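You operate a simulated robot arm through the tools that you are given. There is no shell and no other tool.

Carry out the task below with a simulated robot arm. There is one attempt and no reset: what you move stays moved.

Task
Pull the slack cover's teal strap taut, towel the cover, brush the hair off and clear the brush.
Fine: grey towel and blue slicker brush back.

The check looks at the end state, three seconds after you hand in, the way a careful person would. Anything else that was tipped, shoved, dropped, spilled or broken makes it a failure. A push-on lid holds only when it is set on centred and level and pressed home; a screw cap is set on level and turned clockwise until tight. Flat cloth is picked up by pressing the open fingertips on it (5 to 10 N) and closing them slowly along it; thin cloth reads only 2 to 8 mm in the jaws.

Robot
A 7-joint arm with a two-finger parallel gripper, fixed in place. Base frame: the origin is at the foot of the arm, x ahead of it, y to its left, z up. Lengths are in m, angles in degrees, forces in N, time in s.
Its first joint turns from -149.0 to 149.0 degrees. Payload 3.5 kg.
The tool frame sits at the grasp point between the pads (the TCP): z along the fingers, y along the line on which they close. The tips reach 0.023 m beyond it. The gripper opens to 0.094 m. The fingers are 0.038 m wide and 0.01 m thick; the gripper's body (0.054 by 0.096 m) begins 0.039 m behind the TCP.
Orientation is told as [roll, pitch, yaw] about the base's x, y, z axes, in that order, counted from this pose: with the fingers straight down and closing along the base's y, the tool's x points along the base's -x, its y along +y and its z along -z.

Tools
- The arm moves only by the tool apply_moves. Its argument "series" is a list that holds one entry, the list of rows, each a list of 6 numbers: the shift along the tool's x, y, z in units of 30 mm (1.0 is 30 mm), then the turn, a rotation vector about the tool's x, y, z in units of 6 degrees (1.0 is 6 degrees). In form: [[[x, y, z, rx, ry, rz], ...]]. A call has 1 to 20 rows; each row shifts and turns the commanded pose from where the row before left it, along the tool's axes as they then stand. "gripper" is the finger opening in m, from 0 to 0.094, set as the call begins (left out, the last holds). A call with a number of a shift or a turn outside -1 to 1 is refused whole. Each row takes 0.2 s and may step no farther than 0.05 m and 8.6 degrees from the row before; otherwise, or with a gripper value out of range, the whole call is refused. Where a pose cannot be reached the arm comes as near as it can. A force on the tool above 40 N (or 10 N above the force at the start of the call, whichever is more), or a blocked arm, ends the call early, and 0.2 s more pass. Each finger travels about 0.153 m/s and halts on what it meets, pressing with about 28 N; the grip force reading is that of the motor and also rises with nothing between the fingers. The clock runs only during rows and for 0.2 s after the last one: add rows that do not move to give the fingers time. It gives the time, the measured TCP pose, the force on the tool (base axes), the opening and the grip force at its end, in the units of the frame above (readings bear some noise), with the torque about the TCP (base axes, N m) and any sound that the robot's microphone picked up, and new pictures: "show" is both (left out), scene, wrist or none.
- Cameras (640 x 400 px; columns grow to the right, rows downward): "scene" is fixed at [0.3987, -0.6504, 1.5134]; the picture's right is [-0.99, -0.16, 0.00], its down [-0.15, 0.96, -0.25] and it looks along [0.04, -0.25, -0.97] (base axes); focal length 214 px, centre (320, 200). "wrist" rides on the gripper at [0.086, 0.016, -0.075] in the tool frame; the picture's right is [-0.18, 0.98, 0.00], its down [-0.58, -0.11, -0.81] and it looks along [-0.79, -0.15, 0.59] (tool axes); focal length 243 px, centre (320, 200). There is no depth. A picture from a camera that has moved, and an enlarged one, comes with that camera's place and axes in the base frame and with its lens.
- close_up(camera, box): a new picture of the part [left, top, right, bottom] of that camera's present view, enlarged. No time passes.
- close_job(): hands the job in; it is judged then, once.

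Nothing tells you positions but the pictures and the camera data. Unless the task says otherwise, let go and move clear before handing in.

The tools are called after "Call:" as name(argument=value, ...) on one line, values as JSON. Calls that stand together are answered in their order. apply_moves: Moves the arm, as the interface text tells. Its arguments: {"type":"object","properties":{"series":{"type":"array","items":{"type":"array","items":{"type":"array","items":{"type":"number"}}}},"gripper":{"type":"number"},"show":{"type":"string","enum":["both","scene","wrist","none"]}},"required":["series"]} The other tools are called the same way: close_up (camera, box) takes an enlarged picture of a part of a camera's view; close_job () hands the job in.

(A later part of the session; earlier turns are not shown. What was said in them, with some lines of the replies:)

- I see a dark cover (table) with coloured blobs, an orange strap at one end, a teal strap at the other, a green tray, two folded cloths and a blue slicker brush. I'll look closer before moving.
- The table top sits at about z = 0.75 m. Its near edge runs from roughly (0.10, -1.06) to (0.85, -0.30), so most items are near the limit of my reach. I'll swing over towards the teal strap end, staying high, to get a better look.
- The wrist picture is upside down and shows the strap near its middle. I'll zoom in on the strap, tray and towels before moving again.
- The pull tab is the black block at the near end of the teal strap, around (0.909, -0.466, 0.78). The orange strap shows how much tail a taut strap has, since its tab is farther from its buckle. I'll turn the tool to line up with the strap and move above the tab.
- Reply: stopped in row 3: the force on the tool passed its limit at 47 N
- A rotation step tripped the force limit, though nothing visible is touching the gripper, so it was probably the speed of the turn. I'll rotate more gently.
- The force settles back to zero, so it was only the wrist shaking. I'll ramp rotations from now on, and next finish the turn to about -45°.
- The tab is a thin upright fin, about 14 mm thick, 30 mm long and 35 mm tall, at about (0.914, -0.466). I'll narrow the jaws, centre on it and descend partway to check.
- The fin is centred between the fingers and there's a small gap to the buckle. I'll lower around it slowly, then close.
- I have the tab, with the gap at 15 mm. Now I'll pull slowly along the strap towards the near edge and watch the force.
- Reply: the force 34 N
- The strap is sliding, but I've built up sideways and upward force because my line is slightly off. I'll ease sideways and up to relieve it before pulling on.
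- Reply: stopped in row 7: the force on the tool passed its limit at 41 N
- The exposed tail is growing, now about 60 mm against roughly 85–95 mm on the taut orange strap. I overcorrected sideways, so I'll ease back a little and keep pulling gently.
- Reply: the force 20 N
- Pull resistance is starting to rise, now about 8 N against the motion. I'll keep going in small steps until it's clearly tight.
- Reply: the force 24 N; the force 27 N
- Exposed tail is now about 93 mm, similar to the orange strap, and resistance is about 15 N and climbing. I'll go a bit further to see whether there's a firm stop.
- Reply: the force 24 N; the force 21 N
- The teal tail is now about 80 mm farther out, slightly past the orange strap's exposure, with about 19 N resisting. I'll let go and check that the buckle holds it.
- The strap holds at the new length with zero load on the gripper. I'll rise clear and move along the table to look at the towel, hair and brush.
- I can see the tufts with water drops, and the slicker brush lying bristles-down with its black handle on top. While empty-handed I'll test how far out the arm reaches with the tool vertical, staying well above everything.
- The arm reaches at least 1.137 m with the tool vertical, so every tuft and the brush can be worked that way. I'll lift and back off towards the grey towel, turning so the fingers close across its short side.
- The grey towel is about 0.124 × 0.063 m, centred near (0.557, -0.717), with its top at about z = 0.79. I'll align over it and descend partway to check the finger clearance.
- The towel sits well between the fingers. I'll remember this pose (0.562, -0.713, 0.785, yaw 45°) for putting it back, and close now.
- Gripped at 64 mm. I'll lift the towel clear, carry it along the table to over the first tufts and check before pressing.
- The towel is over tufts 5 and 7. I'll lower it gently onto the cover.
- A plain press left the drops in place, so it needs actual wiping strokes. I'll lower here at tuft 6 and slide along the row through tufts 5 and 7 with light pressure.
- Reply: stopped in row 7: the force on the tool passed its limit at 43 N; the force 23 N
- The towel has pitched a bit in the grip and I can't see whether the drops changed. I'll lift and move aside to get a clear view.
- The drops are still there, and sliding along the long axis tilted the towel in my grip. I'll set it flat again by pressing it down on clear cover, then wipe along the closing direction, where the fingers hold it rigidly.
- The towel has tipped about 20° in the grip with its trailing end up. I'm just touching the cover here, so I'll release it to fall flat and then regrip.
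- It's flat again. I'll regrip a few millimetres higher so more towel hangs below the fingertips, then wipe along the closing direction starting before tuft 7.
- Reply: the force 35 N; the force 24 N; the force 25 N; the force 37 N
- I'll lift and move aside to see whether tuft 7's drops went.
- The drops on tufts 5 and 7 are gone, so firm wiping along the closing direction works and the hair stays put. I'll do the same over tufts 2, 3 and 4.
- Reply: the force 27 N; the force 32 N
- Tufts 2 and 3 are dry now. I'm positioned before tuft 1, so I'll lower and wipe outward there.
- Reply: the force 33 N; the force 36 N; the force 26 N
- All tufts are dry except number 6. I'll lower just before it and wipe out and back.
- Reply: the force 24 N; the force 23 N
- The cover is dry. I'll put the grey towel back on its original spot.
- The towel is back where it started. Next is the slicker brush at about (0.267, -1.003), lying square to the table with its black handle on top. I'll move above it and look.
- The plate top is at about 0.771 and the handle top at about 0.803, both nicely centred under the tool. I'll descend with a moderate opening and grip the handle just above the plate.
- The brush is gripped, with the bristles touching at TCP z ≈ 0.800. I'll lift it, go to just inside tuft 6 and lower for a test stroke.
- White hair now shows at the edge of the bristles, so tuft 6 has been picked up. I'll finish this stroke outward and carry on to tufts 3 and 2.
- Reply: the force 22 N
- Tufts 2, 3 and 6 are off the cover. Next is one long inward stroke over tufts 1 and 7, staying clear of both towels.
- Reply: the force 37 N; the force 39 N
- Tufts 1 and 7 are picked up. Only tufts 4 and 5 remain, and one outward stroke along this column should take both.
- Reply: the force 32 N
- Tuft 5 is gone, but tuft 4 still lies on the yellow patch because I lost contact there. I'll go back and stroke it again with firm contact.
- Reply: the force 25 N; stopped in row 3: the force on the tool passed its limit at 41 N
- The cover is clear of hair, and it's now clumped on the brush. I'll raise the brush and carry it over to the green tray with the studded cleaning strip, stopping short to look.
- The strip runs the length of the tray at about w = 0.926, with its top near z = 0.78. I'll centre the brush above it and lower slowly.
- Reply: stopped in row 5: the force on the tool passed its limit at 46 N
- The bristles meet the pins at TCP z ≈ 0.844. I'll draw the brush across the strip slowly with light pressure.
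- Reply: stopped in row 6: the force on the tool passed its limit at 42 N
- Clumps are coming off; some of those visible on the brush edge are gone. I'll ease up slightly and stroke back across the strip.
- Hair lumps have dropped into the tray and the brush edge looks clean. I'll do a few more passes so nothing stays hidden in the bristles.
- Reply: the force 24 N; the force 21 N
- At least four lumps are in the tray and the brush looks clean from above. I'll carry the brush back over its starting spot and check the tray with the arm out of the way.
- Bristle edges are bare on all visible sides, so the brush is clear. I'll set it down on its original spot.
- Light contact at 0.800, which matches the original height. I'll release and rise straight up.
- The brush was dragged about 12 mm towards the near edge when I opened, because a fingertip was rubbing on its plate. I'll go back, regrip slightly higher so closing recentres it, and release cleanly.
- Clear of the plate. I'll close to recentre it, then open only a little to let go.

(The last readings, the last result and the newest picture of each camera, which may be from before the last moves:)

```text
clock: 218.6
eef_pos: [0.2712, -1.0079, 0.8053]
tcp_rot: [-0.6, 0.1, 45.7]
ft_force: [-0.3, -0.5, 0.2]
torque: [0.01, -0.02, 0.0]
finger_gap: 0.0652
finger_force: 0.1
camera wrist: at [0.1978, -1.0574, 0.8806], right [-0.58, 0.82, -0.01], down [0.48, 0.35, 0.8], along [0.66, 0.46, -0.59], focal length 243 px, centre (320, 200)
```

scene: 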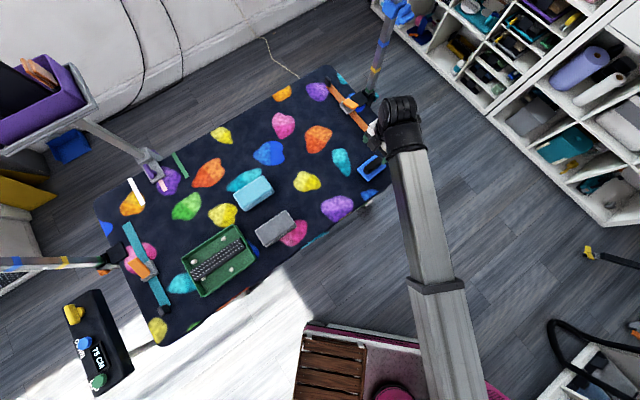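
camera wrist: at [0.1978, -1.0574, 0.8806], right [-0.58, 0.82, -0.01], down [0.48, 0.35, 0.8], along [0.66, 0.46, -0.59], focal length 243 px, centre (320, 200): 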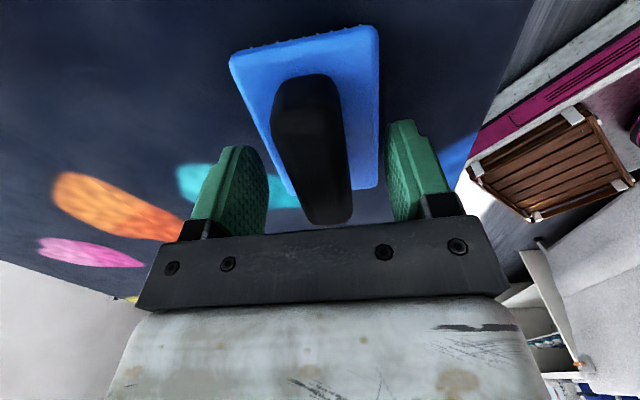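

The brush stayed centred this time. I'll rise straight up and pull clear for a final look.

Call:
apply_moves(series=[[[0, 0, -0.2, 0, 0, 0], [0, 0, -0.4, 0, 0, 0], [0, 0, -0.6, 0, 0, 0], [0, 0, -0.8, 0, 0, 0], [0, 0, -0.9, 0, 0, 0], [0, 0, -0.9, 0, 0, 0], [0, 0, -0.9, 0, 0, 0], [0, 0.3, -0.8, 0, 0, 0], [0, 0.6, -0.5, 0, 0, 0], [0, 0.8, -0.2, 0, 0, 0], [0, 0.8, 0, 0, 0, 0], [0, 0.8, 0, 0, 0, 0], [0, 0.7, 0, 0, 0, 0], [0, 0.4, 0, 0, 0, 0]]])

Call:
close_up(camera="scene", box=[330, 120, 410, 190])

Call:
close_up(camera="scene", box=[220, 60, 420, 260])

Call:
close_up(camera="scene", box=[95, 200, 185, 320])

Call:
close_up(camera="scene", box=[0, 250, 180, 400])

```text
clock: 221.6
eef_pos: [0.1768, -0.9111, 0.9901]
tcp_rot: [-0.5, 0.3, 45.8]
ft_force: [-1.0, 0.4, 0.8]
torque: [-0.02, -0.04, -0.02]
finger_gap: 0.065
finger_force: 0.0
camera wrist: at [0.1039, -0.9621, 1.0655], right [-0.58, 0.82, -0.01], down [0.48, 0.35, 0.8], along [0.66, 0.46, -0.59], focal length 243 px, centre (320, 200)
```

scene: 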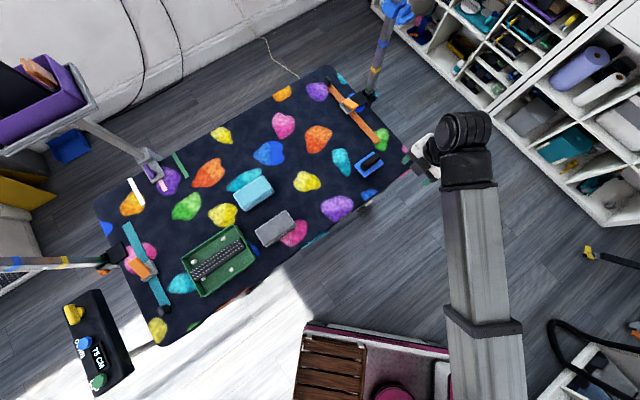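
wrist: 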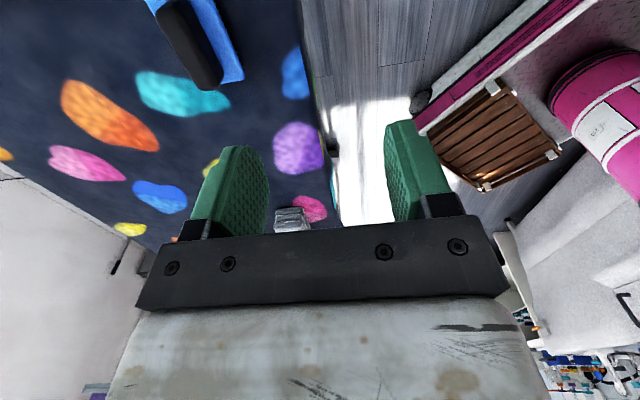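

```text
5.71 times, centred on (370, 155) of scene
camera zoom: at [0.3987, -0.6504, 1.5134], right [-0.99, -0.16, 0.0], down [-0.15, 0.96, -0.25], along [0.04, -0.25, -0.97], focal length 1226 px, centre (34, 457)
```

zoom: 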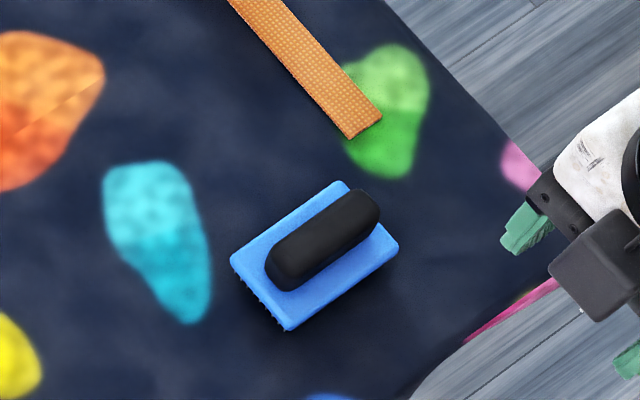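

```text
2.00 times, centred on (320, 160) of scene
camera zoom: at [0.3987, -0.6504, 1.5134], right [-0.99, -0.16, 0.0], down [-0.15, 0.96, -0.25], along [0.04, -0.25, -0.97], focal length 429 px, centre (320, 280)
```

zoom: 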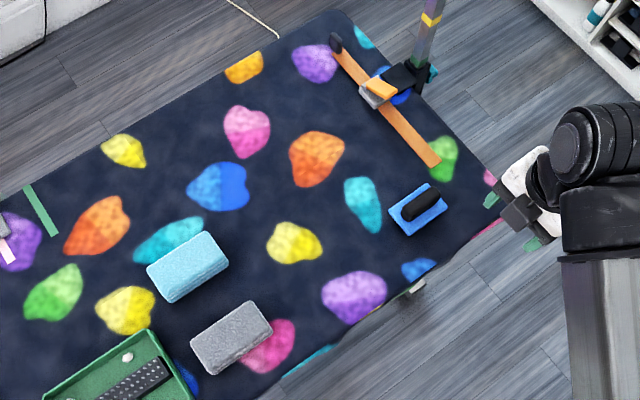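

```text
3.33 times, centred on (140, 260) of scene
camera zoom: at [0.3987, -0.6504, 1.5134], right [-0.99, -0.16, 0.0], down [-0.15, 0.96, -0.25], along [0.04, -0.25, -0.97], focal length 715 px, centre (920, 0)
```

zoom: 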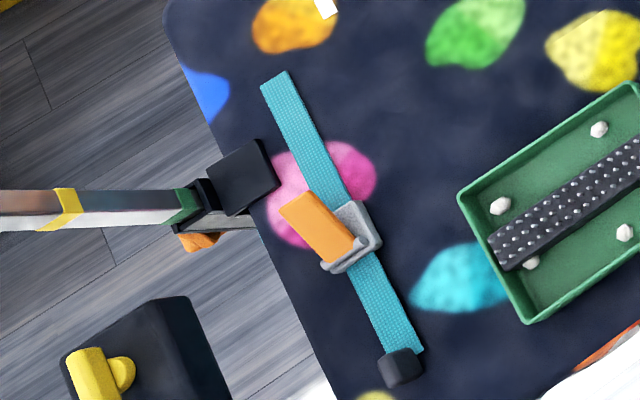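

```text
2.67 times, centred on (90, 325) of scene
camera zoom: at [0.3987, -0.6504, 1.5134], right [-0.99, -0.16, 0.0], down [-0.15, 0.96, -0.25], along [0.04, -0.25, -0.97], focal length 572 px, centre (933, -133)
```

zoom: 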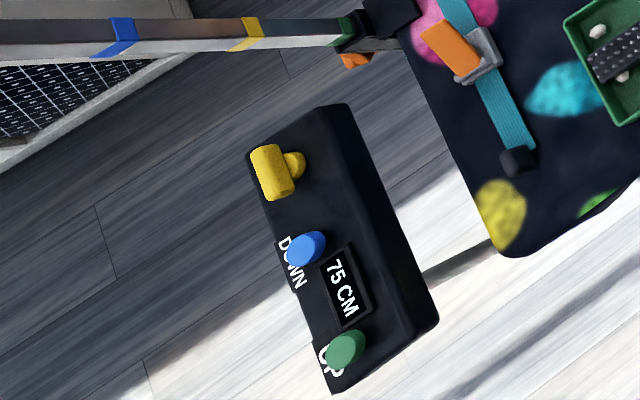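

Checked from above:
- **Strap:** the teal strap holds at its tightened length.
- **Cover:** it is dry and free of hair.
- **Brush and towel:** the brush looks clear on every visible edge, and both it and the grey towel are back on their spots.
- **Surroundings:** the hair lumps are in the tray. Nothing else moved, and the table display still reads 75 CM.

The gripper is empty and clear of everything, so I'm handing in.

Call:
close_job()

```text
The job is handed in.
```

The job is handed in. From the camera views, everything you asked for is done:

- **Strap:** I pulled the teal strap about 80 mm through its buckle, slightly past the orange strap's length. It stayed put when I let go. The cover looks the same in the pictures slack or taut, so I judged it by the matching strap length and a pull of about 19 N.
- **Towelling:** The grey towel wiped off all the water drops. It is back on its original spot to within a few millimetres.
- **Hair:** All seven tufts are off the cover.
- **Brush:** I drew it back and forth over the studded strip in the green tray until no hair showed on any visible edge. I couldn't see the underside of the bristles. Four lumps of hair are in the tray.
- **Brush return:** When I first let go, the brush was dragged about 12 mm out of place. I regripped and recentred it, and it now sits within about 3 mm of where it started.

Nothing else appears to have moved, and the table display still reads 75 CM.
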